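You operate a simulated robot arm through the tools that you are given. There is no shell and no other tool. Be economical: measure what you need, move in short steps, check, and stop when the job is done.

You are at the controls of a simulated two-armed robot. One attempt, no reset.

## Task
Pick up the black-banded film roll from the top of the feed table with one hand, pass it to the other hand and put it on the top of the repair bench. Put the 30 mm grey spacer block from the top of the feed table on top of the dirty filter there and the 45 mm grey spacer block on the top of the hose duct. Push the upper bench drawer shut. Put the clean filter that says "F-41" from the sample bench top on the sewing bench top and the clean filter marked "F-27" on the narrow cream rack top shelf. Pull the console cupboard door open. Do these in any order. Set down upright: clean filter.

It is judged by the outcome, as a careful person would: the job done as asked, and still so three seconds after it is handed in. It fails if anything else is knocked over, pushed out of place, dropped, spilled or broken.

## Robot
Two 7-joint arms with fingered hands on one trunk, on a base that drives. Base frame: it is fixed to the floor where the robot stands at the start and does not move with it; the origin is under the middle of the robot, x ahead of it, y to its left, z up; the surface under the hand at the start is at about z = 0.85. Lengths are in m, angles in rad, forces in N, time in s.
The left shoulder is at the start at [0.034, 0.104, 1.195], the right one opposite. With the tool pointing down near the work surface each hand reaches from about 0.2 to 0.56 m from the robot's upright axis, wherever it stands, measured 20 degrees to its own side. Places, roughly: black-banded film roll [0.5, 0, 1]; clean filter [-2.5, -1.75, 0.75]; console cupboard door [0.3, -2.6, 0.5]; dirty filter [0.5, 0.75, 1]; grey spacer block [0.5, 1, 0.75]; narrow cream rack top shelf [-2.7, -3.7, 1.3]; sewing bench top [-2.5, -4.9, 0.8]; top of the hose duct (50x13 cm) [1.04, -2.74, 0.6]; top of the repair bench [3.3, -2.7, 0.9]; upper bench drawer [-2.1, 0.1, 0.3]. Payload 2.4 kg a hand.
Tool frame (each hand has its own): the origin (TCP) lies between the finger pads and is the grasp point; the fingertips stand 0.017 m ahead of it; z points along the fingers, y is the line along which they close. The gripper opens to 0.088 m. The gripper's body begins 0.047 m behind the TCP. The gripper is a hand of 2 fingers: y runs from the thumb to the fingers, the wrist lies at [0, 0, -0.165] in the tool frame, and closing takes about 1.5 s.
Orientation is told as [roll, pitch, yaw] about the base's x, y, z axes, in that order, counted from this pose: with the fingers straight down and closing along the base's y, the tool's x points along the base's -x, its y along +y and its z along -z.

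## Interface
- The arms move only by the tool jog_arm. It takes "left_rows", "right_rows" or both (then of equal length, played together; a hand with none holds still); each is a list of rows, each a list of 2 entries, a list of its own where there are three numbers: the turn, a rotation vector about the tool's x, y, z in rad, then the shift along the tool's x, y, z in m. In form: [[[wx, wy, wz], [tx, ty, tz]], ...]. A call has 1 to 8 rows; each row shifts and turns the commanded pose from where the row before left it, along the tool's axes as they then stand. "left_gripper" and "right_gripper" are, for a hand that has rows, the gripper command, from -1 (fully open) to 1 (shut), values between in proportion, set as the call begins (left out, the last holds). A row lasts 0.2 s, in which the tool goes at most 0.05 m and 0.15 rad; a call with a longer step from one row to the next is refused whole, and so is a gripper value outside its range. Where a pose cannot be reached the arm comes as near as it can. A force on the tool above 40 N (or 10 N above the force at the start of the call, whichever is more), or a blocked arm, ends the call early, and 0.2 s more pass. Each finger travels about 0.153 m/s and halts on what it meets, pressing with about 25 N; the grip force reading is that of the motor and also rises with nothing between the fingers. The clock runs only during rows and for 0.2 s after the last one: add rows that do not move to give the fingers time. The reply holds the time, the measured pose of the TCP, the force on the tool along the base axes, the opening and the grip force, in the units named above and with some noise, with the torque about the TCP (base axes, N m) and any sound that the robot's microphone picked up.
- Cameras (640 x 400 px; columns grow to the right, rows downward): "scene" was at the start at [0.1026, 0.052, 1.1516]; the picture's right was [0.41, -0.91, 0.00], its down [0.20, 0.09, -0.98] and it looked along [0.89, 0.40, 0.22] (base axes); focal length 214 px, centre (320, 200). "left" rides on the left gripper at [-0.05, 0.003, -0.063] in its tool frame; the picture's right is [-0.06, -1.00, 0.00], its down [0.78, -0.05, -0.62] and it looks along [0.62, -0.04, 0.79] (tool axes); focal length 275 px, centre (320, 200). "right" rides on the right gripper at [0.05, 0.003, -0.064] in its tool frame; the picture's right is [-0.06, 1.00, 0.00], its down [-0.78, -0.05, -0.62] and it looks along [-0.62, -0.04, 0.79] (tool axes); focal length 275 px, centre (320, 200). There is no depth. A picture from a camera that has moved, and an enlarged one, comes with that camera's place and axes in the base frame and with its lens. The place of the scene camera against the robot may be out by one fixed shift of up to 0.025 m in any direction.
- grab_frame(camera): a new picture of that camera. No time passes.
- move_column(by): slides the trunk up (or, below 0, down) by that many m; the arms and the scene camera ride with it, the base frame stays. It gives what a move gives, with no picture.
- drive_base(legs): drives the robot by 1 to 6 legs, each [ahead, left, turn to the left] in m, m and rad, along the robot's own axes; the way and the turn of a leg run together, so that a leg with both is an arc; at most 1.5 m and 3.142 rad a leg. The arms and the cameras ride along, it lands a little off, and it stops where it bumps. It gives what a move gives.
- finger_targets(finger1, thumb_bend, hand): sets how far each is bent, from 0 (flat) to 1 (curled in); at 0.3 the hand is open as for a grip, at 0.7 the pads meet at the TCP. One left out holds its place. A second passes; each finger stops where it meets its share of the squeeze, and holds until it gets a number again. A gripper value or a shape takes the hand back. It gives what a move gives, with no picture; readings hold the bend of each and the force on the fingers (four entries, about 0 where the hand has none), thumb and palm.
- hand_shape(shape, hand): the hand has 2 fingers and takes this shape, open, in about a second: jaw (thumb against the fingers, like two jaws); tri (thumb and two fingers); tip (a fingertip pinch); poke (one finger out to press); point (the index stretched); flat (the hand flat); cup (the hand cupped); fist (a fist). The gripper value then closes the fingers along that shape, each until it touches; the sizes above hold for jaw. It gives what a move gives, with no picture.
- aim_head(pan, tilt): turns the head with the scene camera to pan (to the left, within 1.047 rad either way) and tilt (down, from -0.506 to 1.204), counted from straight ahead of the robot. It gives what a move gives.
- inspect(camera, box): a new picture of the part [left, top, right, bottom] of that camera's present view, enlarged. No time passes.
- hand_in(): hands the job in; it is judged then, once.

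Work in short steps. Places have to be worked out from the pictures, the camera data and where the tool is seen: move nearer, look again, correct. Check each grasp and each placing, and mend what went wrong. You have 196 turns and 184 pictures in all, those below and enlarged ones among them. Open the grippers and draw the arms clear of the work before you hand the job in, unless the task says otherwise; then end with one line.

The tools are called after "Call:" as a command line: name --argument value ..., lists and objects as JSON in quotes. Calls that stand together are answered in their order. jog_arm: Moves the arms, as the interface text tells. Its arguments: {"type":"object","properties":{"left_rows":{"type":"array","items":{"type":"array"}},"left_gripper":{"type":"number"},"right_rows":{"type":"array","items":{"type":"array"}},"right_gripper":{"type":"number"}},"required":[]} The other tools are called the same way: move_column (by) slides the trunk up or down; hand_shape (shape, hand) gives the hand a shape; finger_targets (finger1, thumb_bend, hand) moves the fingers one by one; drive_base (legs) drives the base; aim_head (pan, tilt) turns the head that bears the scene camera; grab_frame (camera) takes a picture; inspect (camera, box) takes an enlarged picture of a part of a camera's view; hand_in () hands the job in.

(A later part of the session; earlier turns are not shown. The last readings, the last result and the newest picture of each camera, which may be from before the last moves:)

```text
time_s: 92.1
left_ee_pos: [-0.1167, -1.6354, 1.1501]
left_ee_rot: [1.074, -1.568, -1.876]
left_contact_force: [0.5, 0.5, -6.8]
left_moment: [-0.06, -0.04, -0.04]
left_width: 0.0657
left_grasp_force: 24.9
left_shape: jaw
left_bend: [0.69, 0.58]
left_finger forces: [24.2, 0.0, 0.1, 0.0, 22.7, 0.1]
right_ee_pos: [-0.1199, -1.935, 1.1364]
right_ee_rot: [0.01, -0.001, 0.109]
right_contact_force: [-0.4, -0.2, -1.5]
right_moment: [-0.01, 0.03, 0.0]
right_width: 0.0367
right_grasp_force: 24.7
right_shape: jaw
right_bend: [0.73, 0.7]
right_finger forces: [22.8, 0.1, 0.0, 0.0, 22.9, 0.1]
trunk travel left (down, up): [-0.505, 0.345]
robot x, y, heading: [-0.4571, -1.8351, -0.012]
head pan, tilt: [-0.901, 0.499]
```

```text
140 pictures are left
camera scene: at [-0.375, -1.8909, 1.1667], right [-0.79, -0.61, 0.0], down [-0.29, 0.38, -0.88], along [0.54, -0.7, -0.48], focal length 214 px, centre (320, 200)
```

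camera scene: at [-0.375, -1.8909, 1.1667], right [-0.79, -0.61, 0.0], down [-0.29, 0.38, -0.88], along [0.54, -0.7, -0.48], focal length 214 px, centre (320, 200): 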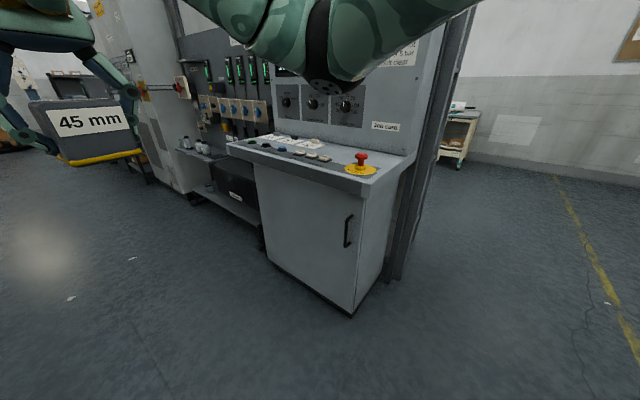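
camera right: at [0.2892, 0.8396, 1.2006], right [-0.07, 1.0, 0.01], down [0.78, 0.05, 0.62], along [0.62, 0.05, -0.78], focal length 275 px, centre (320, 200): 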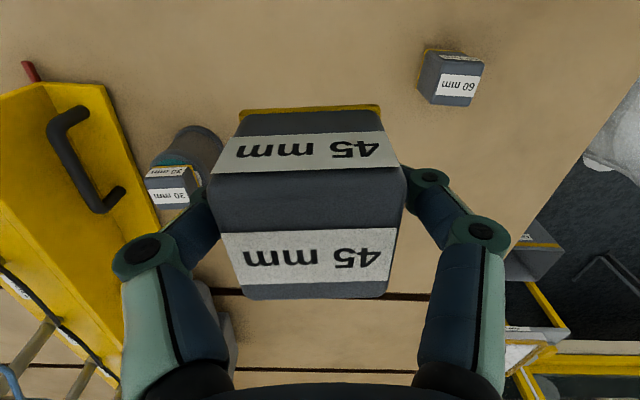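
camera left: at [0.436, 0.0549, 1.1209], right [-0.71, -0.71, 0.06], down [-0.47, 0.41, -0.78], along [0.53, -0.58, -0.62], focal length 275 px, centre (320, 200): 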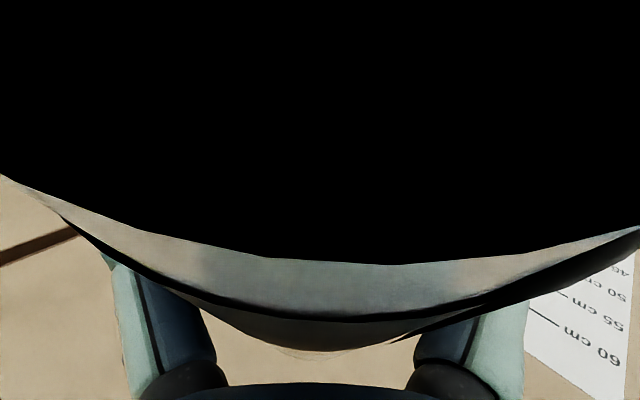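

The console's front is at y ≈ −2.6 (x −0.03…0.65), handle near (−0.01, −2.57, 0.6), hinge at the far side. I drive up the aisle to x ≈ 1.0 and turn right to face the duct.

Call:
drive_base --legs '[[1.4, 0, 0], [0, 0, -1.56]]'

Call:
aim_head --pan 0.0 --tilt 0.5

Call:
grab_frame --camera "scene"

```text
time_s: 102.9
left_ee_pos: [1.1502, -2.1858, 1.1504]
left_ee_rot: [1.057, -1.57, 2.879]
left_contact_force: [0.2, -1.0, -6.7]
left_moment: [-0.07, 0.07, 0.02]
left_width: 0.0653
left_grasp_force: 25.1
left_shape: jaw
left_bend: [0.69, 0.58]
left_finger forces: [24.0, 0.1, 0.0, 0.0, 22.2, 0.0]
right_ee_pos: [0.8525, -2.1906, 1.1353]
right_ee_rot: [0.011, -0.002, -1.441]
right_contact_force: [-0.1, -0.1, 0.2]
right_moment: [-0.02, -0.03, 0.01]
right_width: 0.0367
right_grasp_force: 24.4
right_shape: jaw
right_bend: [0.73, 0.7]
right_finger forces: [22.9, 0.0, 0.1, 0.1, 22.9, 0.1]
trunk travel left (down, up): [-0.505, 0.345]
robot x, y, heading: [0.9427, -1.8541, -1.566]
head pan, tilt: [-0.901, 0.499]
```

```text
time_s: 104.1
left_ee_pos: [1.1515, -2.1869, 1.1504]
left_ee_rot: [0.99, -1.569, 2.946]
left_contact_force: [-0.7, 0.5, -6.0]
left_moment: [-0.06, 0.08, -0.02]
left_width: 0.0652
left_grasp_force: 24.8
left_shape: jaw
left_bend: [0.69, 0.58]
left_finger forces: [24.0, 0.0, 0.0, 0.0, 22.4, 0.0]
right_ee_pos: [0.8526, -2.1909, 1.1367]
right_ee_rot: [0.013, -0.004, -1.442]
right_contact_force: [-0.2, 0.3, -1.3]
right_moment: [-0.01, -0.03, -0.04]
right_width: 0.0368
right_grasp_force: 25.0
right_shape: jaw
right_bend: [0.73, 0.7]
right_finger forces: [22.9, 0.0, 0.0, 0.1, 22.9, 0.0]
trunk travel left (down, up): [-0.505, 0.345]
robot x, y, heading: [0.944, -1.8517, -1.559]
head pan, tilt: [0.0, 0.499]
```

```text
139 pictures are left
camera scene: at [0.9427, -1.9526, 1.1666], right [-1.0, -0.01, 0.0], down [0.0, 0.48, -0.88], along [0.01, -0.88, -0.48], focal length 214 px, centre (320, 200)
```

scene: 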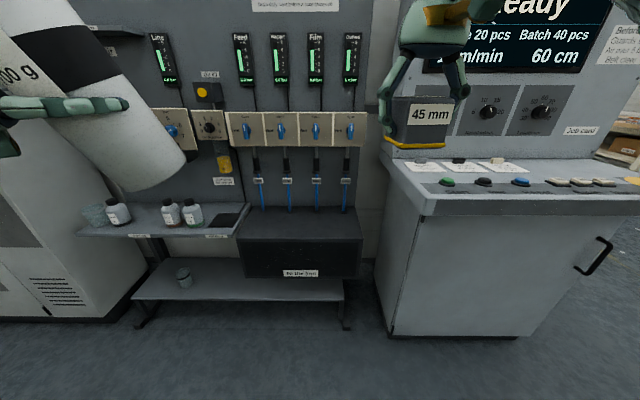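

The black box with the hoses is the duct. I zoom in on its top.

Call:
inspect --camera "scene" --box '[200, 160, 400, 285]'

```text
3.20 times, centred on (300, 222) of scene
camera zoom: at [0.9427, -1.9526, 1.1666], right [-1.0, -0.01, 0.0], down [0.0, 0.48, -0.88], along [0.01, -0.88, -0.48], focal length 686 px, centre (384, 128)
```

zoom: 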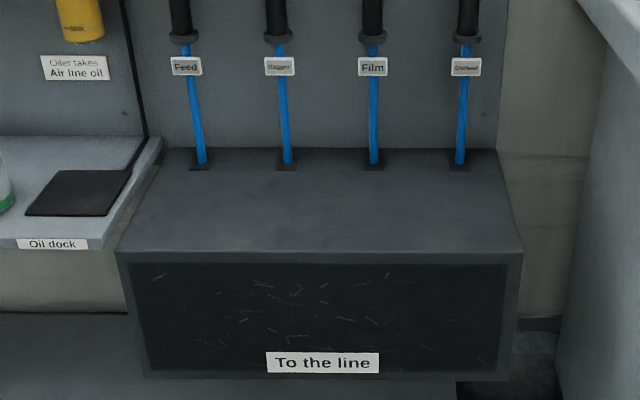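

Duct top: z ≈ 0.62, front edge y ≈ −2.64, x 0.77–1.27, hoses at the back. I raise and retract the roll hand, then move up to y ≈ −2.3.

Call:
jog_arm --left_rows '[[[0, 0, 0], [-0.03, 0, -0.016]], [[0, 0, 0], [-0.03, 0, -0.016]], [[0, 0, 0], [-0.03, 0, -0.016]], [[0, 0, 0], [-0.03, 0, -0.016]], [[0, 0, 0], [-0.03, 0, -0.016]]]' --right_rows '[[[0, 0, 0], [0.02, 0, 0]], [[0, 0, 0], [0.02, 0, 0]], [[0, 0, 0], [0.02, 0, 0]], [[0, 0, 0], [0.02, 0.02, 0]], [[0, 0, 0.0], [0, 0, 0]]]'

Call:
drive_base --legs '[[0.42, 0.04, 0]]'

Call:
grab_frame --camera "right"

Call:
grab_frame --camera "scene"

```text
time_s: 105.3
left_ee_pos: [1.2075, -2.1282, 1.3004]
left_ee_rot: [1.032, -1.568, 2.903]
left_contact_force: [0.1, 1.3, -6.9]
left_moment: [-0.08, 0.07, 0.03]
left_width: 0.0653
left_grasp_force: 25.5
left_shape: jaw
left_bend: [0.69, 0.58]
left_finger forces: [23.9, 0.1, 0.0, 0.0, 22.2, 0.0]
right_ee_pos: [0.8624, -2.1084, 1.1375]
right_ee_rot: [0.01, -0.003, -1.442]
right_contact_force: [-0.2, 0.4, -1.7]
right_moment: [0.0, -0.03, 0.01]
right_width: 0.0367
right_grasp_force: 25.2
right_shape: jaw
right_bend: [0.73, 0.7]
right_finger forces: [22.9, 0.0, 0.0, 0.0, 22.9, 0.1]
trunk travel left (down, up): [-0.505, 0.345]
robot x, y, heading: [0.944, -1.8494, -1.563]
head pan, tilt: [0.0, 0.499]
```

```text
time_s: 107.9
left_ee_pos: [1.2511, -2.5501, 1.2998]
left_ee_rot: [0.798, -1.57, 3.139]
left_contact_force: [0.1, 0.0, -6.9]
left_moment: [-0.05, 0.09, 0.01]
left_width: 0.0652
left_grasp_force: 24.9
left_shape: jaw
left_bend: [0.69, 0.58]
left_finger forces: [24.0, 0.1, 0.1, 0.1, 22.4, 0.0]
right_ee_pos: [0.9056, -2.5299, 1.1367]
right_ee_rot: [0.008, -0.001, -1.441]
right_contact_force: [-0.2, -1.2, -0.5]
right_moment: [0.02, -0.01, -0.02]
right_width: 0.0365
right_grasp_force: 24.5
right_shape: jaw
right_bend: [0.73, 0.7]
right_finger forces: [22.9, 0.1, 0.0, 0.1, 22.9, 0.0]
trunk travel left (down, up): [-0.505, 0.345]
robot x, y, heading: [0.9913, -2.2726, -1.564]
head pan, tilt: [0.0, 0.499]
```

```text
137 pictures are left
camera right: at [0.9033, -2.48, 1.1998], right [1.0, 0.07, 0.01], down [0.05, -0.78, 0.62], along [0.05, -0.62, -0.79], focal length 275 px, centre (320, 200)
```

right: 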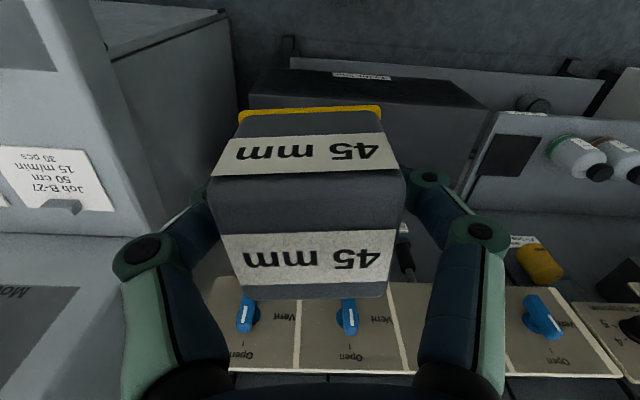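

```text
136 pictures are left
camera scene: at [0.9863, -2.373, 1.1666], right [-1.0, -0.01, 0.0], down [0.0, 0.48, -0.88], along [0.01, -0.88, -0.48], focal length 214 px, centre (320, 200)
```

scene: 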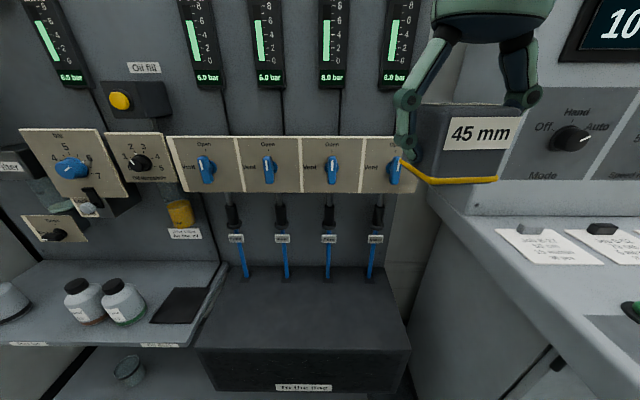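

Duct front edge at y ≈ −2.644, z ≈ 0.62, valve knobs at y ≈ −2.81, z ≈ 1.01. Target for the block: (1.0, −2.71). Lower the trunk and approach from the front.

Call:
move_column --by -0.17

Call:
jog_arm --right_rows '[[[0, 0, 0.12], [0, 0, 0.02]], [[0, 0, 0], [-0.03, 0.0155, 0.028]], [[0, 0, 0], [-0.03, 0.0155, 0.028]], [[0, 0, 0], [-0.03, 0.0155, 0.028]], [[0, 0, 0], [-0.03, 0.0155, 0.028]], [[0, 0, 0], [-0.03, 0.0155, 0.028]], [[0, 0, 0], [-0.03, 0.0155, 0.028]]]'

Call:
aim_head --pan 0.0 --tilt 0.7

Call:
grab_frame --camera "scene"

Call:
grab_frame --camera "right"

```text
time_s: 109.8
left_ee_pos: [1.2506, -2.5488, 1.1309]
left_ee_rot: [0.957, -1.568, 2.98]
left_contact_force: [-0.5, -0.5, -7.3]
left_moment: [-0.1, 0.12, 0.0]
left_width: 0.0652
left_grasp_force: 25.1
left_shape: jaw
left_bend: [0.69, 0.58]
left_finger forces: [24.0, 0.1, 0.0, 0.0, 22.4, 0.1]
right_ee_pos: [0.906, -2.529, 0.9669]
right_ee_rot: [0.008, -0.002, -1.44]
right_contact_force: [-0.1, 0.0, -1.3]
right_moment: [0.01, -0.01, 0.01]
right_width: 0.0365
right_grasp_force: 25.1
right_shape: jaw
right_bend: [0.73, 0.7]
right_finger forces: [22.9, 0.0, 0.0, 0.0, 22.9, 0.0]
trunk travel left (down, up): [-0.335, 0.515]
robot x, y, heading: [0.987, -2.271, -1.561]
head pan, tilt: [0.0, 0.499]
```

```text
time_s: 111.4
left_ee_pos: [1.2508, -2.5497, 1.1295]
left_ee_rot: [0.904, -1.569, 3.034]
left_contact_force: [0.2, -0.2, -6.1]
left_moment: [-0.07, 0.05, 0.01]
left_width: 0.0654
left_grasp_force: 25.2
left_shape: jaw
left_bend: [0.69, 0.58]
left_finger forces: [23.9, 0.0, 0.0, 0.0, 22.5, 0.0]
right_ee_pos: [1.0042, -2.7095, 0.7777]
right_ee_rot: [0.011, -0.001, -1.558]
right_contact_force: [-0.6, -0.3, -0.5]
right_moment: [0.05, -0.01, 0.02]
right_width: 0.0366
right_grasp_force: 24.7
right_shape: jaw
right_bend: [0.73, 0.7]
right_finger forces: [22.9, 0.0, 0.0, 0.0, 22.8, 0.0]
trunk travel left (down, up): [-0.335, 0.515]
robot x, y, heading: [0.9856, -2.2681, -1.561]
head pan, tilt: [0.0, 0.499]
```

```text
time_s: 112.1
left_ee_pos: [1.251, -2.5488, 1.1303]
left_ee_rot: [0.891, -1.57, 3.045]
left_contact_force: [-0.2, 0.0, -6.7]
left_moment: [-0.06, 0.08, -0.01]
left_width: 0.0653
left_grasp_force: 25.2
left_shape: jaw
left_bend: [0.69, 0.58]
left_finger forces: [23.9, 0.0, 0.1, 0.1, 22.6, 0.1]
right_ee_pos: [1.003, -2.7083, 0.7787]
right_ee_rot: [0.011, 0.0, -1.56]
right_contact_force: [-0.5, 0.2, -0.9]
right_moment: [0.01, -0.02, 0.0]
right_width: 0.0367
right_grasp_force: 25.0
right_shape: jaw
right_bend: [0.73, 0.7]
right_finger forces: [22.9, 0.0, 0.0, 0.1, 23.0, 0.1]
trunk travel left (down, up): [-0.335, 0.515]
robot x, y, heading: [0.9858, -2.2683, -1.564]
head pan, tilt: [0.0, 0.7]
```

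```text
135 pictures are left
camera scene: at [0.9862, -2.3705, 0.978], right [-1.0, -0.01, 0.0], down [-0.01, 0.64, -0.77], along [0.01, -0.77, -0.64], focal length 214 px, centre (320, 200)
```

scene: 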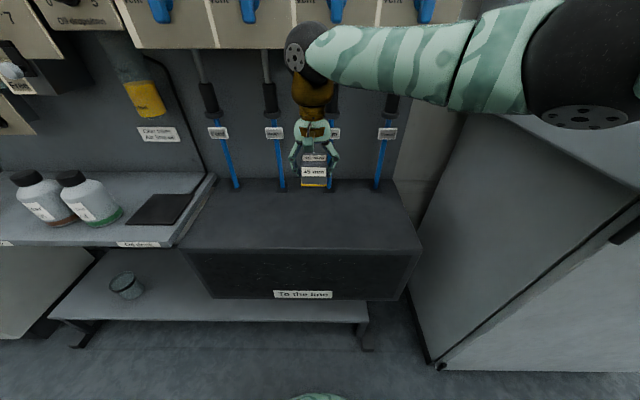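

```text
134 pictures are left
camera right: at [1.0069, -2.6586, 0.8422], right [1.0, -0.05, 0.01], down [-0.05, -0.78, 0.62], along [-0.02, -0.62, -0.79], focal length 275 px, centre (320, 200)
```

right: 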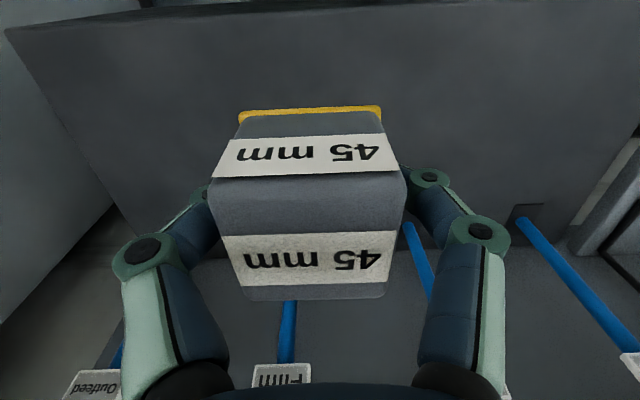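

The hand camera puts the duct's front edge at y ≈ −2.677 and hoses at −2.86, so y = −2.74 is the middle. Shift 3 cm ahead and lower.

Call:
jog_arm --right_rows '[[[0, 0, 0], [-0.03, 0, 0.01]], [[0, 0, 0], [0, 0, 0.03]], [[0, 0, 0], [0, 0, 0.03]], [[0, 0, 0], [0, 0, 0.03]], [[0, 0, 0], [0, 0, 0]]]'

Call:
inspect --camera "scene" --box '[170, 120, 430, 310]'

```text
time_s: 113.3
left_ee_pos: [1.2511, -2.5493, 1.1308]
left_ee_rot: [0.929, -1.57, 3.01]
left_contact_force: [-0.3, -0.4, -7.2]
left_moment: [-0.05, 0.1, -0.01]
left_width: 0.0651
left_grasp_force: 24.7
left_shape: jaw
left_bend: [0.69, 0.58]
left_finger forces: [24.0, 0.1, 0.1, 0.0, 22.6, 0.1]
right_ee_pos: [1.0006, -2.7315, 0.6813]
right_ee_rot: [0.011, 0.001, -1.558]
right_contact_force: [0.2, 0.1, -0.6]
right_moment: [0.0, 0.03, 0.03]
right_width: 0.0367
right_grasp_force: 25.4
right_shape: jaw
right_bend: [0.73, 0.7]
right_finger forces: [23.0, 0.0, 0.1, 0.0, 23.0, 0.0]
right hand out of reach, approached as far as the arm can: row 4
trunk travel left (down, up): [-0.335, 0.515]
robot x, y, heading: [0.9877, -2.2714, -1.565]
head pan, tilt: [0.0, 0.7]
```

```text
2.11 times, centred on (300, 215) of scene
camera zoom: at [0.9864, -2.3705, 0.9779], right [-1.0, -0.01, 0.0], down [-0.01, 0.64, -0.76], along [0.01, -0.76, -0.64], focal length 452 px, centre (362, 168)
```

zoom: 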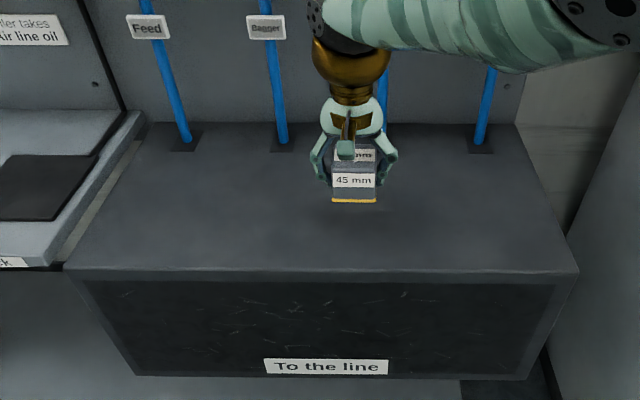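

Reach limit again; I rise 6 cm, lower the trunk 8 cm, then set down by small steps.

Call:
jog_arm --right_rows '[[[0, 0, 0], [0, 0, -0.03]], [[0, 0, 0], [0, 0, -0.03]], [[0, 0, 0], [0, 0, 0]]]'

Call:
move_column --by -0.08

Call:
jog_arm --right_rows '[[[0, 0, 0], [-0.006, 0, 0]], [[0, 0, 0], [0, 0, 0.006]], [[0, 0, 0], [0, 0, 0.006]], [[0, 0, 0], [0, 0, 0]]]'

```text
time_s: 114.1
left_ee_pos: [1.252, -2.5492, 1.1302]
left_ee_rot: [0.89, -1.568, 3.046]
left_contact_force: [0.6, -0.2, -6.3]
left_moment: [-0.04, 0.08, 0.01]
left_width: 0.0648
left_grasp_force: 24.7
left_shape: jaw
left_bend: [0.69, 0.58]
left_finger forces: [23.9, 0.1, 0.0, 0.0, 22.7, 0.0]
right_ee_pos: [1.0013, -2.7329, 0.7419]
right_ee_rot: [0.008, 0.0, -1.559]
right_contact_force: [0.2, -0.6, -0.7]
right_moment: [0.0, -0.01, 0.04]
right_width: 0.0367
right_grasp_force: 25.2
right_shape: jaw
right_bend: [0.73, 0.7]
right_finger forces: [22.8, 0.0, 0.0, 0.1, 22.8, 0.1]
trunk travel left (down, up): [-0.335, 0.515]
robot x, y, heading: [0.9877, -2.2663, -1.565]
head pan, tilt: [0.0, 0.7]
```

```text
time_s: 115.3
left_ee_pos: [1.2513, -2.5488, 1.0509]
left_ee_rot: [0.891, -1.568, 3.047]
left_contact_force: [0.6, 0.9, -6.4]
left_moment: [-0.04, 0.07, 0.0]
left_width: 0.0654
left_grasp_force: 24.7
left_shape: jaw
left_bend: [0.69, 0.58]
left_finger forces: [24.0, 0.0, 0.0, 0.0, 22.4, 0.1]
right_ee_pos: [1.0002, -2.7324, 0.6632]
right_ee_rot: [0.01, -0.001, -1.559]
right_contact_force: [-1.4, 0.1, -1.4]
right_moment: [0.0, 0.02, 0.01]
right_width: 0.0365
right_grasp_force: 24.7
right_shape: jaw
right_bend: [0.73, 0.7]
right_finger forces: [22.9, 0.1, 0.0, 0.0, 22.8, 0.0]
trunk travel left (down, up): [-0.255, 0.595]
robot x, y, heading: [0.9843, -2.2696, -1.559]
head pan, tilt: [0.0, 0.7]
```

```text
time_s: 116.3
left_ee_pos: [1.2503, -2.5494, 1.0501]
left_ee_rot: [0.869, -1.571, 3.068]
left_contact_force: [0.2, 0.3, -6.6]
left_moment: [-0.09, 0.06, -0.01]
left_width: 0.0653
left_grasp_force: 24.8
left_shape: jaw
left_bend: [0.69, 0.58]
left_finger forces: [24.0, 0.0, 0.0, 0.1, 22.6, 0.1]
right_ee_pos: [1.0011, -2.74, 0.6499]
right_ee_rot: [0.01, 0.002, -1.561]
right_contact_force: [-0.2, -0.2, -1.1]
right_moment: [0.03, -0.01, 0.03]
right_width: 0.0369
right_grasp_force: 24.7
right_shape: jaw
right_bend: [0.73, 0.7]
right_finger forces: [22.8, 0.0, 0.1, 0.0, 22.7, 0.0]
trunk travel left (down, up): [-0.255, 0.595]
robot x, y, heading: [0.988, -2.2691, -1.562]
head pan, tilt: [0.0, 0.7]
```

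No contact yet at TCP 0.650; continue in 5 mm steps.

Call:
jog_arm --right_rows '[[[0, 0, 0], [0, 0, 0.005]], [[0, 0, 0], [0, 0, 0.005]], [[0, 0, 0], [0, 0, 0.005]], [[0, 0, 0], [0, 0, 0.005]], [[0, 0, 0], [0, 0, 0.005]]]'

Call:
inspect --camera "scene" --box '[170, 80, 430, 270]'

```text
time_s: 117.5
left_ee_pos: [1.2511, -2.5489, 1.0512]
left_ee_rot: [1.089, -1.569, 2.848]
left_contact_force: [0.7, -0.2, -7.6]
left_moment: [-0.04, 0.07, 0.01]
left_width: 0.0652
left_grasp_force: 24.6
left_shape: jaw
left_bend: [0.69, 0.58]
left_finger forces: [23.9, 0.1, 0.0, 0.1, 22.5, 0.0]
right_ee_pos: [1.001, -2.7397, 0.6267]
right_ee_rot: [0.011, -0.001, -1.561]
right_contact_force: [0.2, 0.0, 5.1]
right_moment: [-0.01, 0.08, 0.01]
right_width: 0.0367
right_grasp_force: 24.8
right_shape: jaw
right_bend: [0.74, 0.7]
right_finger forces: [23.3, 0.1, 0.0, 0.0, 23.7, 0.0]
trunk travel left (down, up): [-0.255, 0.595]
robot x, y, heading: [0.989, -2.27, -1.56]
head pan, tilt: [0.0, 0.7]
```

```text
2.11 times, centred on (300, 175) of scene
camera zoom: at [0.9862, -2.3731, 0.8979], right [-1.0, -0.01, 0.0], down [-0.01, 0.64, -0.76], along [0.01, -0.76, -0.64], focal length 452 px, centre (362, 253)
```

zoom: 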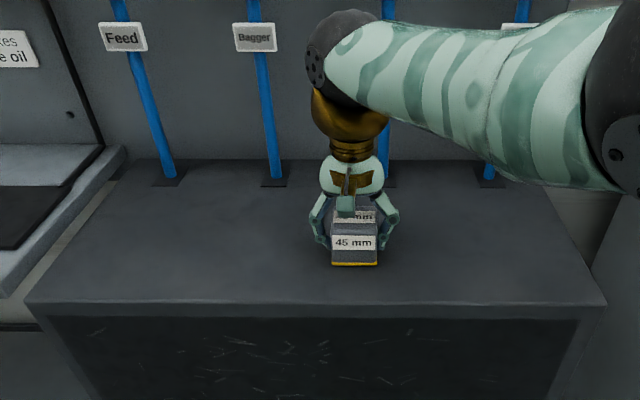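

Contact (5 N), block flat on the duct, clear of hoses. Release and rise straight up.

Call:
jog_arm --right_rows '[[[0, 0, 0], [0, 0, 0]], [[0, 0, 0], [0, 0, 0]], [[0, 0, 0], [0, 0, 0]], [[0, 0, 0], [0, 0, 0]], [[0, 0, 0], [0, 0, -0.02]], [[0, 0, 0], [0, 0, -0.04]], [[0, 0, 0], [0, 0, -0.04]]]' --right_gripper -1

Call:
jog_arm --right_rows '[[[0, 0, 0], [0.05, -0.0, 0]], [[0, 0, 0], [0.05, -0.0, 0]], [[0, 0, 0], [0.045, -0.0, -0.02]], [[0, 0, 0], [0.03, -0.02, -0.03]], [[0, 0, 0], [0, -0.04, -0.03]], [[0, 0, 0], [0, -0.04, -0.03]]]'

Call:
inspect --camera "scene" --box '[170, 80, 430, 270]'

```text
time_s: 119.1
left_ee_pos: [1.2509, -2.5488, 1.0504]
left_ee_rot: [0.898, -1.57, 3.039]
left_contact_force: [-0.4, -0.4, -6.9]
left_moment: [-0.04, 0.04, 0.02]
left_width: 0.0654
left_grasp_force: 24.7
left_shape: jaw
left_bend: [0.69, 0.58]
left_finger forces: [23.8, 0.0, 0.0, 0.1, 22.6, 0.0]
right_ee_pos: [1.0016, -2.7386, 0.7267]
right_ee_rot: [0.008, 0.0, -1.559]
right_contact_force: [-0.1, -0.2, -0.2]
right_moment: [-0.04, -0.02, 0.0]
right_width: 0.0881
right_grasp_force: 0.0
right_shape: jaw
right_bend: [0.3, 0.3]
right_finger forces: [0.0, 0.0, 0.1, 0.0, 0.0, 0.0]
trunk travel left (down, up): [-0.255, 0.595]
robot x, y, heading: [0.9852, -2.2773, -1.56]
head pan, tilt: [0.0, 0.7]
```

```text
time_s: 120.7
left_ee_pos: [1.2898, -2.5468, 1.054]
left_ee_rot: [1.658, -1.558, 2.406]
left_contact_force: [1.4, 2.8, -6.4]
left_moment: [-0.14, 0.08, 0.04]
left_width: 0.0646
left_grasp_force: 25.2
left_shape: jaw
left_bend: [0.7, 0.58]
left_finger forces: [26.6, 0.1, 0.0, 0.0, 25.5, 0.1]
right_ee_pos: [0.9413, -2.611, 0.8402]
right_ee_rot: [0.014, -0.013, -1.426]
right_contact_force: [1.2, -0.9, 0.8]
right_moment: [0.07, 0.09, 0.01]
right_width: 0.088
right_grasp_force: 0.1
right_shape: jaw
right_bend: [0.3, 0.3]
right_finger forces: [0.0, 0.0, 0.0, 0.1, 0.0, 0.1]
trunk travel left (down, up): [-0.255, 0.595]
robot x, y, heading: [0.9952, -2.3113, -1.427]
head pan, tilt: [0.0, 0.7]
stopped in row 6 (right hand): the arm was blocked; the commanded pose is now the measured one
```

```text
2.11 times, centred on (300, 175) of scene
camera zoom: at [1.0322, -2.4049, 0.9009], right [-0.99, -0.14, 0.03], down [-0.11, 0.63, -0.77], along [0.09, -0.76, -0.64], focal length 452 px, centre (362, 253)
```

zoom: 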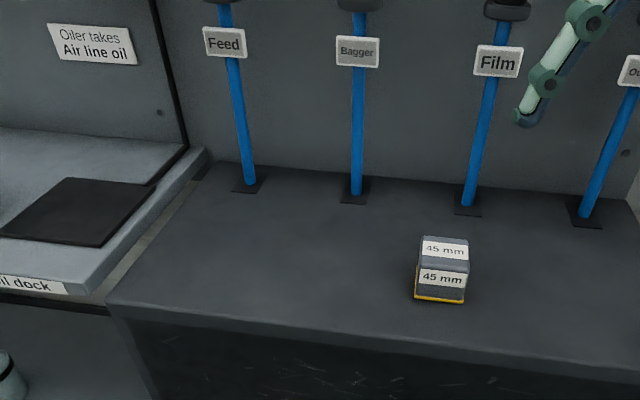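

The block is fine, but the right arm was blocked – likely its elbow against the console – and the base turned a bit. I look to the right before moving.

Call:
aim_head --pan -1.0 --tilt 0.4

Call:
grab_frame --camera "scene"

```text
time_s: 122.0
left_ee_pos: [1.2935, -2.5489, 1.052]
left_ee_rot: [1.702, -1.565, 2.382]
left_contact_force: [-0.8, 0.4, -7.3]
left_moment: [-0.07, 0.02, 0.04]
left_width: 0.0646
left_grasp_force: 25.0
left_shape: jaw
left_bend: [0.7, 0.58]
left_finger forces: [26.7, 0.0, 0.1, 0.1, 25.2, 0.1]
right_ee_pos: [0.9461, -2.6172, 0.8379]
right_ee_rot: [0.012, -0.008, -1.41]
right_contact_force: [0.4, -0.6, 0.1]
right_moment: [0.0, 0.01, -0.01]
right_width: 0.088
right_grasp_force: 0.2
right_shape: jaw
right_bend: [0.3, 0.3]
right_finger forces: [0.0, 0.0, 0.1, 0.0, 0.0, 0.1]
trunk travel left (down, up): [-0.255, 0.595]
robot x, y, heading: [0.9947, -2.3133, -1.416]
head pan, tilt: [-1.0, 0.4]
```

```text
130 pictures are left
camera scene: at [0.9366, -2.3897, 0.926], right [-0.67, 0.75, 0.0], down [0.28, 0.25, -0.93], along [-0.69, -0.61, -0.38], focal length 214 px, centre (320, 200)
```

scene: 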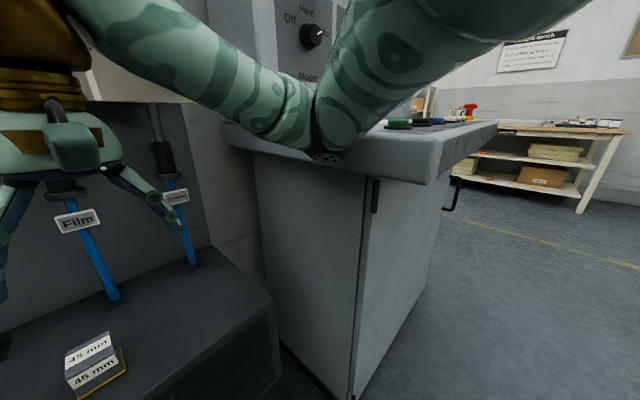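

The elbow rests against the desk corner. I ease away to the left a little and back out.

Call:
drive_base --legs '[[-0.02, 0.04, 0], [-0.4, 0.06, 0]]'

Call:
aim_head --pan -0.3 --tilt 0.4

Call:
grab_frame --camera "scene"

```text
time_s: 122.6
left_ee_pos: [1.2915, -2.5482, 1.0513]
left_ee_rot: [0.992, -1.562, 3.091]
left_contact_force: [0.2, -0.2, -6.5]
left_moment: [-0.09, 0.03, -0.01]
left_width: 0.0647
left_grasp_force: 25.1
left_shape: jaw
left_bend: [0.7, 0.58]
left_finger forces: [26.6, 0.0, 0.0, 0.0, 25.1, 0.0]
right_ee_pos: [0.947, -2.6173, 0.8373]
right_ee_rot: [0.017, -0.011, -1.408]
right_contact_force: [0.7, 0.3, 0.7]
right_moment: [-0.02, -0.01, 0.03]
right_width: 0.088
right_grasp_force: 0.0
right_shape: jaw
right_bend: [0.3, 0.3]
right_finger forces: [0.0, 0.0, 0.0, 0.0, 0.0, 0.0]
trunk travel left (down, up): [-0.255, 0.595]
robot x, y, heading: [0.9905, -2.3154, -1.411]
head pan, tilt: [-1.0, 0.4]
stopped in leg 1: the robot was blocked; the commanded pose is now the measured one
```

```text
time_s: 123.7
left_ee_pos: [1.2921, -2.5487, 1.0513]
left_ee_rot: [1.233, -1.562, 2.852]
left_contact_force: [0.3, -0.3, -6.4]
left_moment: [-0.1, 0.04, 0.0]
left_width: 0.0646
left_grasp_force: 25.1
left_shape: jaw
left_bend: [0.7, 0.58]
left_finger forces: [26.6, 0.0, 0.0, 0.0, 25.3, 0.0]
right_ee_pos: [0.9455, -2.6171, 0.8367]
right_ee_rot: [0.015, -0.009, -1.406]
right_contact_force: [0.3, 0.8, 0.2]
right_moment: [0.0, 0.0, 0.02]
right_width: 0.088
right_grasp_force: 0.0
right_shape: jaw
right_bend: [0.3, 0.3]
right_finger forces: [0.0, 0.1, 0.1, 0.1, 0.0, 0.1]
trunk travel left (down, up): [-0.255, 0.595]
robot x, y, heading: [0.9925, -2.316, -1.411]
head pan, tilt: [-0.3, 0.4]
```

```text
129 pictures are left
camera scene: at [0.9923, -2.4197, 0.9253], right [-0.99, 0.14, 0.01], down [0.05, 0.38, -0.92], along [-0.14, -0.91, -0.38], focal length 214 px, centre (320, 200)
```

scene: 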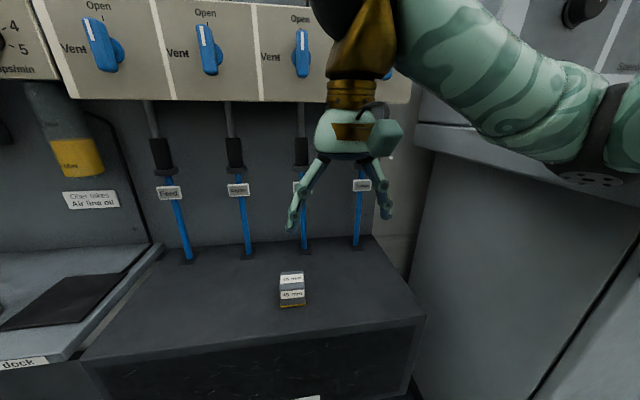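

Left was blocked as well. I look to the left side to see what it meets.

Call:
aim_head --pan 0.9 --tilt 0.5

Call:
grab_frame --camera "scene"

Call:
aim_head --pan -1.04 --tilt 0.9

Call:
grab_frame --camera "scene"

```text
time_s: 125.1
left_ee_pos: [1.2923, -2.5488, 1.051]
left_ee_rot: [1.177, -1.562, 2.907]
left_contact_force: [0.1, -0.2, -6.7]
left_moment: [-0.1, 0.07, -0.03]
left_width: 0.0646
left_grasp_force: 25.2
left_shape: jaw
left_bend: [0.7, 0.58]
left_finger forces: [26.6, 0.0, 0.0, 0.1, 25.2, 0.0]
right_ee_pos: [0.9452, -2.6162, 0.8385]
right_ee_rot: [0.017, -0.007, -1.407]
right_contact_force: [0.3, 0.3, -0.3]
right_moment: [0.01, 0.02, 0.01]
right_width: 0.088
right_grasp_force: 0.1
right_shape: jaw
right_bend: [0.3, 0.3]
right_finger forces: [0.0, 0.0, 0.0, 0.0, 0.1, 0.0]
trunk travel left (down, up): [-0.255, 0.595]
robot x, y, heading: [0.9977, -2.3133, -1.412]
head pan, tilt: [0.901, 0.499]
```

```text
128 pictures are left
camera scene: at [1.0848, -2.3731, 0.9151], right [-0.49, -0.87, 0.01], down [-0.42, 0.23, -0.88], along [0.76, -0.43, -0.48], focal length 214 px, centre (320, 200)
```

scene: 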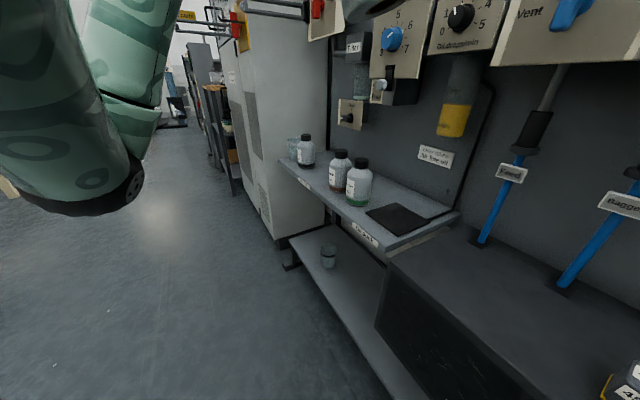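

```text
time_s: 127.0
left_ee_pos: [1.2927, -2.5496, 1.0513]
left_ee_rot: [1.136, -1.563, 2.95]
left_contact_force: [-0.6, 0.5, -6.5]
left_moment: [-0.07, 0.09, 0.01]
left_width: 0.0644
left_grasp_force: 24.5
left_shape: jaw
left_bend: [0.7, 0.58]
left_finger forces: [26.7, 0.1, 0.0, 0.0, 25.2, 0.0]
right_ee_pos: [0.9456, -2.6179, 0.8384]
right_ee_rot: [0.015, -0.008, -1.409]
right_contact_force: [-0.2, 0.5, -0.8]
right_moment: [-0.01, -0.01, 0.03]
right_width: 0.0879
right_grasp_force: 0.0
right_shape: jaw
right_bend: [0.3, 0.3]
right_finger forces: [0.0, 0.0, 0.1, 0.0, 0.1, 0.0]
trunk travel left (down, up): [-0.255, 0.595]
robot x, y, heading: [0.9936, -2.3179, -1.412]
head pan, tilt: [-1.04, 0.901]
```

```text
127 pictures are left
camera scene: at [0.947, -2.3768, 0.8824], right [-0.64, 0.77, 0.0], down [0.6, 0.5, -0.63], along [-0.49, -0.4, -0.78], focal length 214 px, centre (320, 200)
```

scene: 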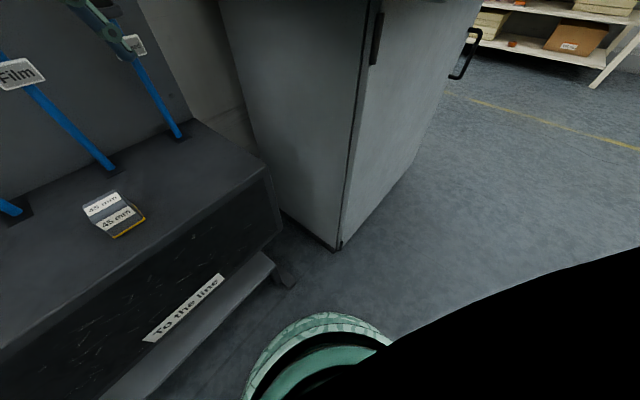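

Left is free floor, so the elbow must be pressing on the desk edge. I raise the trunk a little to unload it.

Call:
move_column --by 0.06

Call:
aim_head --pan -1.0 --tilt 0.4

Call:
grab_frame --camera "scene"

```text
time_s: 128.0
left_ee_pos: [1.2852, -2.5536, 1.112]
left_ee_rot: [0.766, -1.556, -2.963]
left_contact_force: [0.3, 0.2, -7.1]
left_moment: [-0.05, 0.06, -0.02]
left_width: 0.0646
left_grasp_force: 24.9
left_shape: jaw
left_bend: [0.7, 0.58]
left_finger forces: [26.5, 0.0, 0.0, 0.0, 25.2, 0.0]
right_ee_pos: [0.9399, -2.6212, 0.8948]
right_ee_rot: [0.024, -0.006, -1.408]
right_contact_force: [0.2, -0.6, 1.1]
right_moment: [0.05, 0.03, 0.0]
right_width: 0.0879
right_grasp_force: 0.0
right_shape: jaw
right_bend: [0.3, 0.3]
right_finger forces: [0.0, 0.0, 0.0, 0.0, 0.1, 0.0]
trunk travel left (down, up): [-0.315, 0.535]
robot x, y, heading: [0.9969, -2.31, -1.414]
head pan, tilt: [-1.04, 0.901]
```

```text
time_s: 128.9
left_ee_pos: [1.2837, -2.5526, 1.1126]
left_ee_rot: [0.799, -1.556, -2.996]
left_contact_force: [-0.1, 1.0, -6.8]
left_moment: [-0.06, 0.06, -0.01]
left_width: 0.0643
left_grasp_force: 24.8
left_shape: jaw
left_bend: [0.7, 0.58]
left_finger forces: [26.4, 0.1, 0.1, 0.0, 25.2, 0.0]
right_ee_pos: [0.9393, -2.6207, 0.8948]
right_ee_rot: [0.025, -0.007, -1.41]
right_contact_force: [0.3, -0.4, -0.1]
right_moment: [-0.01, 0.03, 0.01]
right_width: 0.088
right_grasp_force: 0.1
right_shape: jaw
right_bend: [0.3, 0.3]
right_finger forces: [0.1, 0.0, 0.0, 0.1, 0.0, 0.0]
trunk travel left (down, up): [-0.315, 0.535]
robot x, y, heading: [0.9953, -2.3173, -1.413]
head pan, tilt: [-1.0, 0.4]
```

```text
126 pictures are left
camera scene: at [0.9291, -2.3911, 0.9846], right [-0.67, 0.75, 0.0], down [0.29, 0.26, -0.92], along [-0.69, -0.61, -0.39], focal length 214 px, centre (320, 200)
```

scene: 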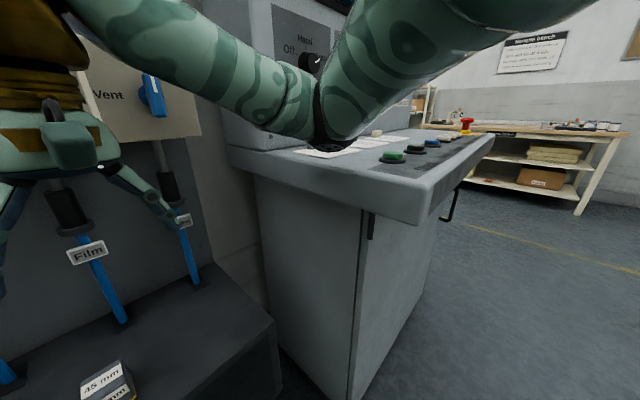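

The elbow is now above the desk. I raise 0.1 more, then back straight out.

Call:
move_column --by 0.1

Call:
drive_base --legs '[[-0.4, 0.12, 0]]'

Call:
grab_frame --camera "scene"

```text
time_s: 130.2
left_ee_pos: [1.283, -2.5518, 1.2123]
left_ee_rot: [0.772, -1.555, -2.971]
left_contact_force: [0.1, -0.7, -7.3]
left_moment: [-0.05, 0.07, -0.01]
left_width: 0.0642
left_grasp_force: 25.2
left_shape: jaw
left_bend: [0.7, 0.58]
left_finger forces: [26.5, 0.0, 0.0, 0.0, 25.2, 0.1]
right_ee_pos: [0.9398, -2.6213, 0.9946]
right_ee_rot: [0.023, -0.007, -1.41]
right_contact_force: [0.4, 0.4, -0.5]
right_moment: [0.02, 0.02, 0.01]
right_width: 0.0883
right_grasp_force: 0.0
right_shape: jaw
right_bend: [0.3, 0.3]
right_finger forces: [0.1, 0.0, 0.1, 0.0, 0.0, 0.0]
trunk travel left (down, up): [-0.415, 0.435]
robot x, y, heading: [0.996, -2.3157, -1.411]
head pan, tilt: [-1.0, 0.4]
```

```text
time_s: 132.8
left_ee_pos: [1.3407, -2.1371, 1.2128]
left_ee_rot: [0.816, -1.556, -3.014]
left_contact_force: [-0.2, 0.0, -7.5]
left_moment: [-0.09, 0.05, 0.0]
left_width: 0.0645
left_grasp_force: 25.4
left_shape: jaw
left_bend: [0.7, 0.58]
left_finger forces: [26.5, 0.0, 0.1, 0.1, 25.1, 0.0]
right_ee_pos: [0.9955, -2.205, 0.9955]
right_ee_rot: [0.026, -0.008, -1.409]
right_contact_force: [-0.7, -0.3, -0.1]
right_moment: [0.0, 0.02, -0.02]
right_width: 0.0877
right_grasp_force: 0.1
right_shape: jaw
right_bend: [0.3, 0.3]
right_finger forces: [0.1, 0.1, 0.1, 0.0, 0.1, 0.0]
trunk travel left (down, up): [-0.415, 0.435]
robot x, y, heading: [1.0515, -1.9015, -1.413]
head pan, tilt: [-1.0, 0.4]
```

```text
125 pictures are left
camera scene: at [0.9852, -1.9732, 1.0853], right [-0.67, 0.75, 0.0], down [0.29, 0.26, -0.92], along [-0.69, -0.61, -0.39], focal length 214 px, centre (320, 200)
```

scene: 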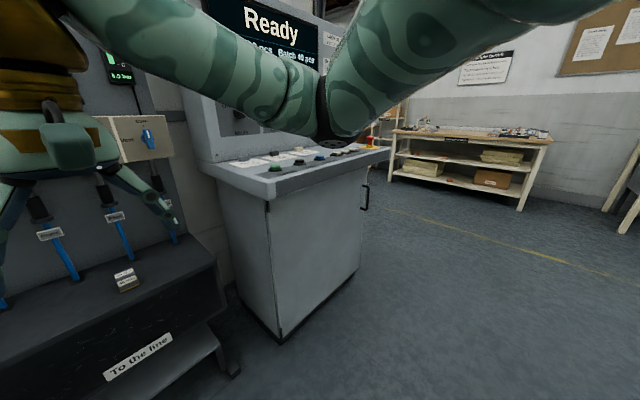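

Free, nothing disturbed. I turn left to face along +x toward the repair bench and look.

Call:
drive_base --legs '[[0, 0, 1.41], [0.6, 0, 0]]'

Call:
aim_head --pan -0.3 --tilt 0.3

Call:
grab_frame --camera "scene"

```text
time_s: 139.7
left_ee_pos: [1.929, -1.6499, 1.213]
left_ee_rot: [0.782, -1.554, -1.562]
left_contact_force: [-0.7, 0.6, -6.5]
left_moment: [-0.11, -0.05, -0.01]
left_width: 0.0645
left_grasp_force: 24.9
left_shape: jaw
left_bend: [0.7, 0.58]
left_finger forces: [26.0, 0.0, 0.0, 0.1, 24.3, 0.0]
right_ee_pos: [1.9434, -1.9989, 0.9966]
right_ee_rot: [0.025, -0.006, 0.011]
right_contact_force: [0.7, -0.4, -0.2]
right_moment: [0.01, -0.01, 0.0]
right_width: 0.0882
right_grasp_force: 0.0
right_shape: jaw
right_bend: [0.3, 0.3]
right_finger forces: [0.0, 0.0, 0.0, 0.0, 0.0, 0.1]
trunk travel left (down, up): [-0.415, 0.435]
robot x, y, heading: [1.65, -1.8988, 0.009]
head pan, tilt: [-1.0, 0.4]
```

```text
time_s: 140.8
left_ee_pos: [1.9289, -1.649, 1.2131]
left_ee_rot: [0.784, -1.556, -1.562]
left_contact_force: [0.4, -0.1, -7.2]
left_moment: [-0.06, -0.06, -0.01]
left_width: 0.0645
left_grasp_force: 25.0
left_shape: jaw
left_bend: [0.7, 0.58]
left_finger forces: [26.0, 0.1, 0.0, 0.0, 24.3, 0.0]
right_ee_pos: [1.9432, -2.0005, 0.9957]
right_ee_rot: [0.024, -0.007, 0.01]
right_contact_force: [1.4, -0.2, -0.2]
right_moment: [0.02, -0.04, 0.0]
right_width: 0.0879
right_grasp_force: 0.0
right_shape: jaw
right_bend: [0.3, 0.3]
right_finger forces: [0.0, 0.0, 0.0, 0.0, 0.0, 0.0]
trunk travel left (down, up): [-0.415, 0.435]
robot x, y, heading: [1.6495, -1.8979, 0.009]
head pan, tilt: [-0.3, 0.3]
```

```text
124 pictures are left
camera scene: at [1.7673, -1.908, 1.0945], right [-0.29, -0.96, 0.0], down [-0.28, 0.09, -0.96], along [0.91, -0.28, -0.3], focal length 214 px, centre (320, 200)
```

scene: 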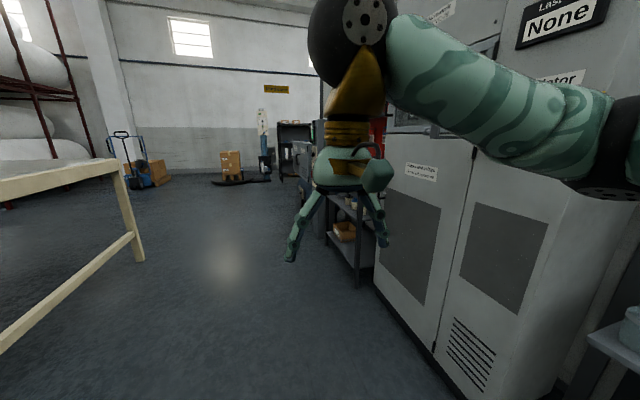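

The repair bench is past the grey cabinet. I drive ahead to x ≈ 3.1, turn right and look.

Call:
drive_base --legs '[[1.45, 0.05, 0], [0, 0, -1.57]]'

Call:
aim_head --pan 0.0 --tilt 0.5

Call:
grab_frame --camera "scene"

```text
time_s: 151.9
left_ee_pos: [3.3581, -2.136, 1.213]
left_ee_rot: [0.783, -1.555, 3.128]
left_contact_force: [0.7, 0.4, -7.2]
left_moment: [-0.06, 0.07, 0.02]
left_width: 0.0645
left_grasp_force: 24.8
left_shape: jaw
left_bend: [0.7, 0.58]
left_finger forces: [25.0, 0.1, 0.0, 0.0, 23.2, 0.0]
right_ee_pos: [3.0075, -2.1439, 0.995]
right_ee_rot: [0.024, -0.006, -1.58]
right_contact_force: [0.9, 0.0, 0.0]
right_moment: [-0.02, 0.03, -0.01]
right_width: 0.088
right_grasp_force: 0.1
right_shape: jaw
right_bend: [0.3, 0.3]
right_finger forces: [0.0, 0.1, 0.1, 0.0, 0.0, 0.0]
trunk travel left (down, up): [-0.415, 0.435]
robot x, y, heading: [3.1141, -1.849, -1.586]
head pan, tilt: [-0.3, 0.3]
```

```text
time_s: 152.7
left_ee_pos: [3.359, -2.1365, 1.2129]
left_ee_rot: [0.771, -1.555, -3.141]
left_contact_force: [0.5, -1.2, -6.9]
left_moment: [-0.04, 0.07, -0.01]
left_width: 0.0644
left_grasp_force: 24.7
left_shape: jaw
left_bend: [0.7, 0.58]
left_finger forces: [24.8, 0.0, 0.0, 0.0, 23.1, 0.0]
right_ee_pos: [3.0071, -2.1446, 0.9961]
right_ee_rot: [0.025, -0.009, -1.582]
right_contact_force: [-0.3, 0.0, -0.4]
right_moment: [0.02, -0.05, 0.0]
right_width: 0.088
right_grasp_force: 0.1
right_shape: jaw
right_bend: [0.3, 0.3]
right_finger forces: [0.0, 0.1, 0.1, 0.0, 0.0, 0.0]
trunk travel left (down, up): [-0.415, 0.435]
robot x, y, heading: [3.1126, -1.8555, -1.586]
head pan, tilt: [0.0, 0.499]
```

```text
123 pictures are left
camera scene: at [3.1104, -1.9554, 1.0761], right [-1.0, 0.02, 0.0], down [0.01, 0.48, -0.88], along [-0.01, -0.88, -0.48], focal length 214 px, centre (320, 200)
```

scene: 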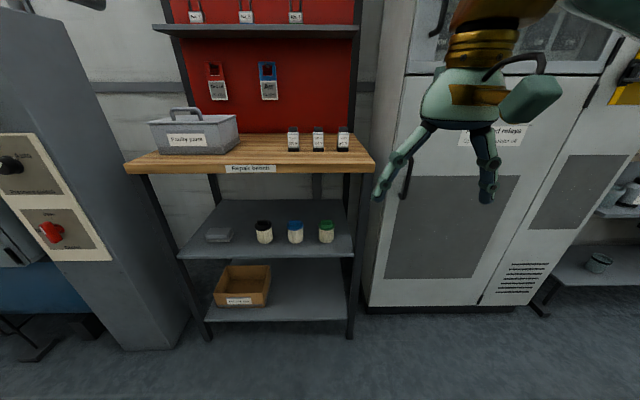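

The bench top spans y ≈ −2.42…−2.8, x 2.98–3.56; a tray at the left, three small cartridges at the back right. I will put the roll at about (3.26, −2.49). First lift the right hand away and approach.

Call:
jog_arm --right_rows '[[[0, 0, 0], [0.01, 0, -0.04]], [[0, 0, 0], [0.01, 0, -0.04]], [[0, 0, 0], [0.01, 0, -0.04]], [[0, 0, 0], [0.01, 0, -0.04]]]'

Call:
drive_base --legs '[[0.18, -0.05, 0]]'

Call:
aim_head --pan 0.2 --tilt 0.4

Call:
grab_frame --camera "scene"

Call:
grab_frame --camera "right"

```text
time_s: 153.7
left_ee_pos: [3.3585, -2.1355, 1.2133]
left_ee_rot: [0.784, -1.556, 3.127]
left_contact_force: [0.7, 1.0, -6.6]
left_moment: [-0.08, 0.03, 0.0]
left_width: 0.0644
left_grasp_force: 25.2
left_shape: jaw
left_bend: [0.7, 0.58]
left_finger forces: [24.8, 0.1, 0.0, 0.1, 23.0, 0.0]
right_ee_pos: [3.0041, -2.102, 1.1556]
right_ee_rot: [0.023, -0.008, -1.581]
right_contact_force: [0.7, 0.8, -0.5]
right_moment: [-0.03, 0.02, -0.03]
right_width: 0.0878
right_grasp_force: 0.0
right_shape: jaw
right_bend: [0.3, 0.3]
right_finger forces: [0.0, 0.0, 0.1, 0.0, 0.0, 0.0]
trunk travel left (down, up): [-0.415, 0.435]
robot x, y, heading: [3.1135, -1.8522, -1.585]
head pan, tilt: [0.0, 0.499]
```

```text
time_s: 155.2
left_ee_pos: [3.3046, -2.3169, 1.2131]
left_ee_rot: [0.741, -1.556, -3.113]
left_contact_force: [-0.3, -0.2, -7.3]
left_moment: [-0.07, 0.05, -0.01]
left_width: 0.0645
left_grasp_force: 24.5
left_shape: jaw
left_bend: [0.7, 0.58]
left_finger forces: [24.9, 0.0, 0.1, 0.0, 23.2, 0.0]
right_ee_pos: [2.9508, -2.2835, 1.1543]
right_ee_rot: [0.025, -0.008, -1.58]
right_contact_force: [-0.6, 0.0, 0.3]
right_moment: [0.0, 0.0, -0.02]
right_width: 0.0877
right_grasp_force: 0.0
right_shape: jaw
right_bend: [0.3, 0.3]
right_finger forces: [0.1, 0.0, 0.0, 0.0, 0.0, 0.0]
trunk travel left (down, up): [-0.415, 0.435]
robot x, y, heading: [3.0634, -2.0353, -1.587]
head pan, tilt: [0.0, 0.499]
```

```text
time_s: 155.9
left_ee_pos: [3.3048, -2.3169, 1.2133]
left_ee_rot: [0.752, -1.555, -3.125]
left_contact_force: [0.1, -0.5, -7.0]
left_moment: [-0.06, 0.05, 0.06]
left_width: 0.0646
left_grasp_force: 24.8
left_shape: jaw
left_bend: [0.7, 0.58]
left_finger forces: [24.7, 0.1, 0.0, 0.1, 23.2, 0.0]
right_ee_pos: [2.9514, -2.2836, 1.1548]
right_ee_rot: [0.024, -0.007, -1.582]
right_contact_force: [0.5, -0.6, -0.8]
right_moment: [0.0, -0.01, -0.01]
right_width: 0.0879
right_grasp_force: 0.0
right_shape: jaw
right_bend: [0.3, 0.3]
right_finger forces: [0.1, 0.0, 0.0, 0.1, 0.0, 0.1]
trunk travel left (down, up): [-0.415, 0.435]
robot x, y, heading: [3.0618, -2.0338, -1.588]
head pan, tilt: [0.201, 0.4]
```

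```text
122 pictures are left
camera scene: at [3.0759, -2.1361, 1.0852], right [-0.98, -0.18, 0.0], down [-0.07, 0.38, -0.92], along [0.17, -0.91, -0.39], focal length 214 px, centre (320, 200)
```

scene: 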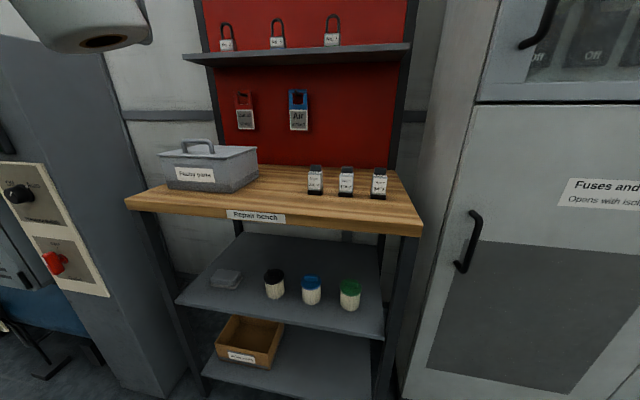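

```text
121 pictures are left
camera right: at [2.9545, -2.2328, 1.2179], right [1.0, -0.07, 0.02], down [-0.07, -0.78, 0.62], along [-0.03, -0.62, -0.78], focal length 275 px, centre (320, 200)
```

right: 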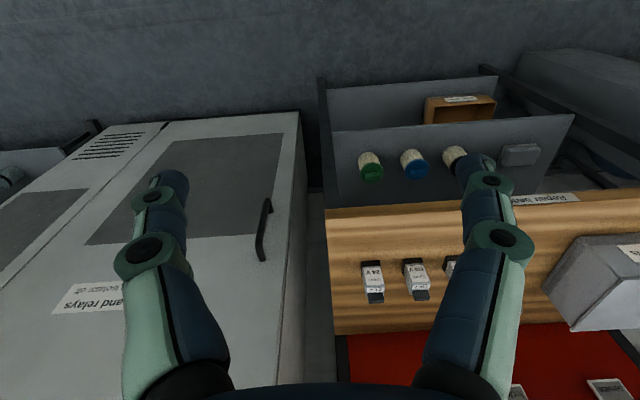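

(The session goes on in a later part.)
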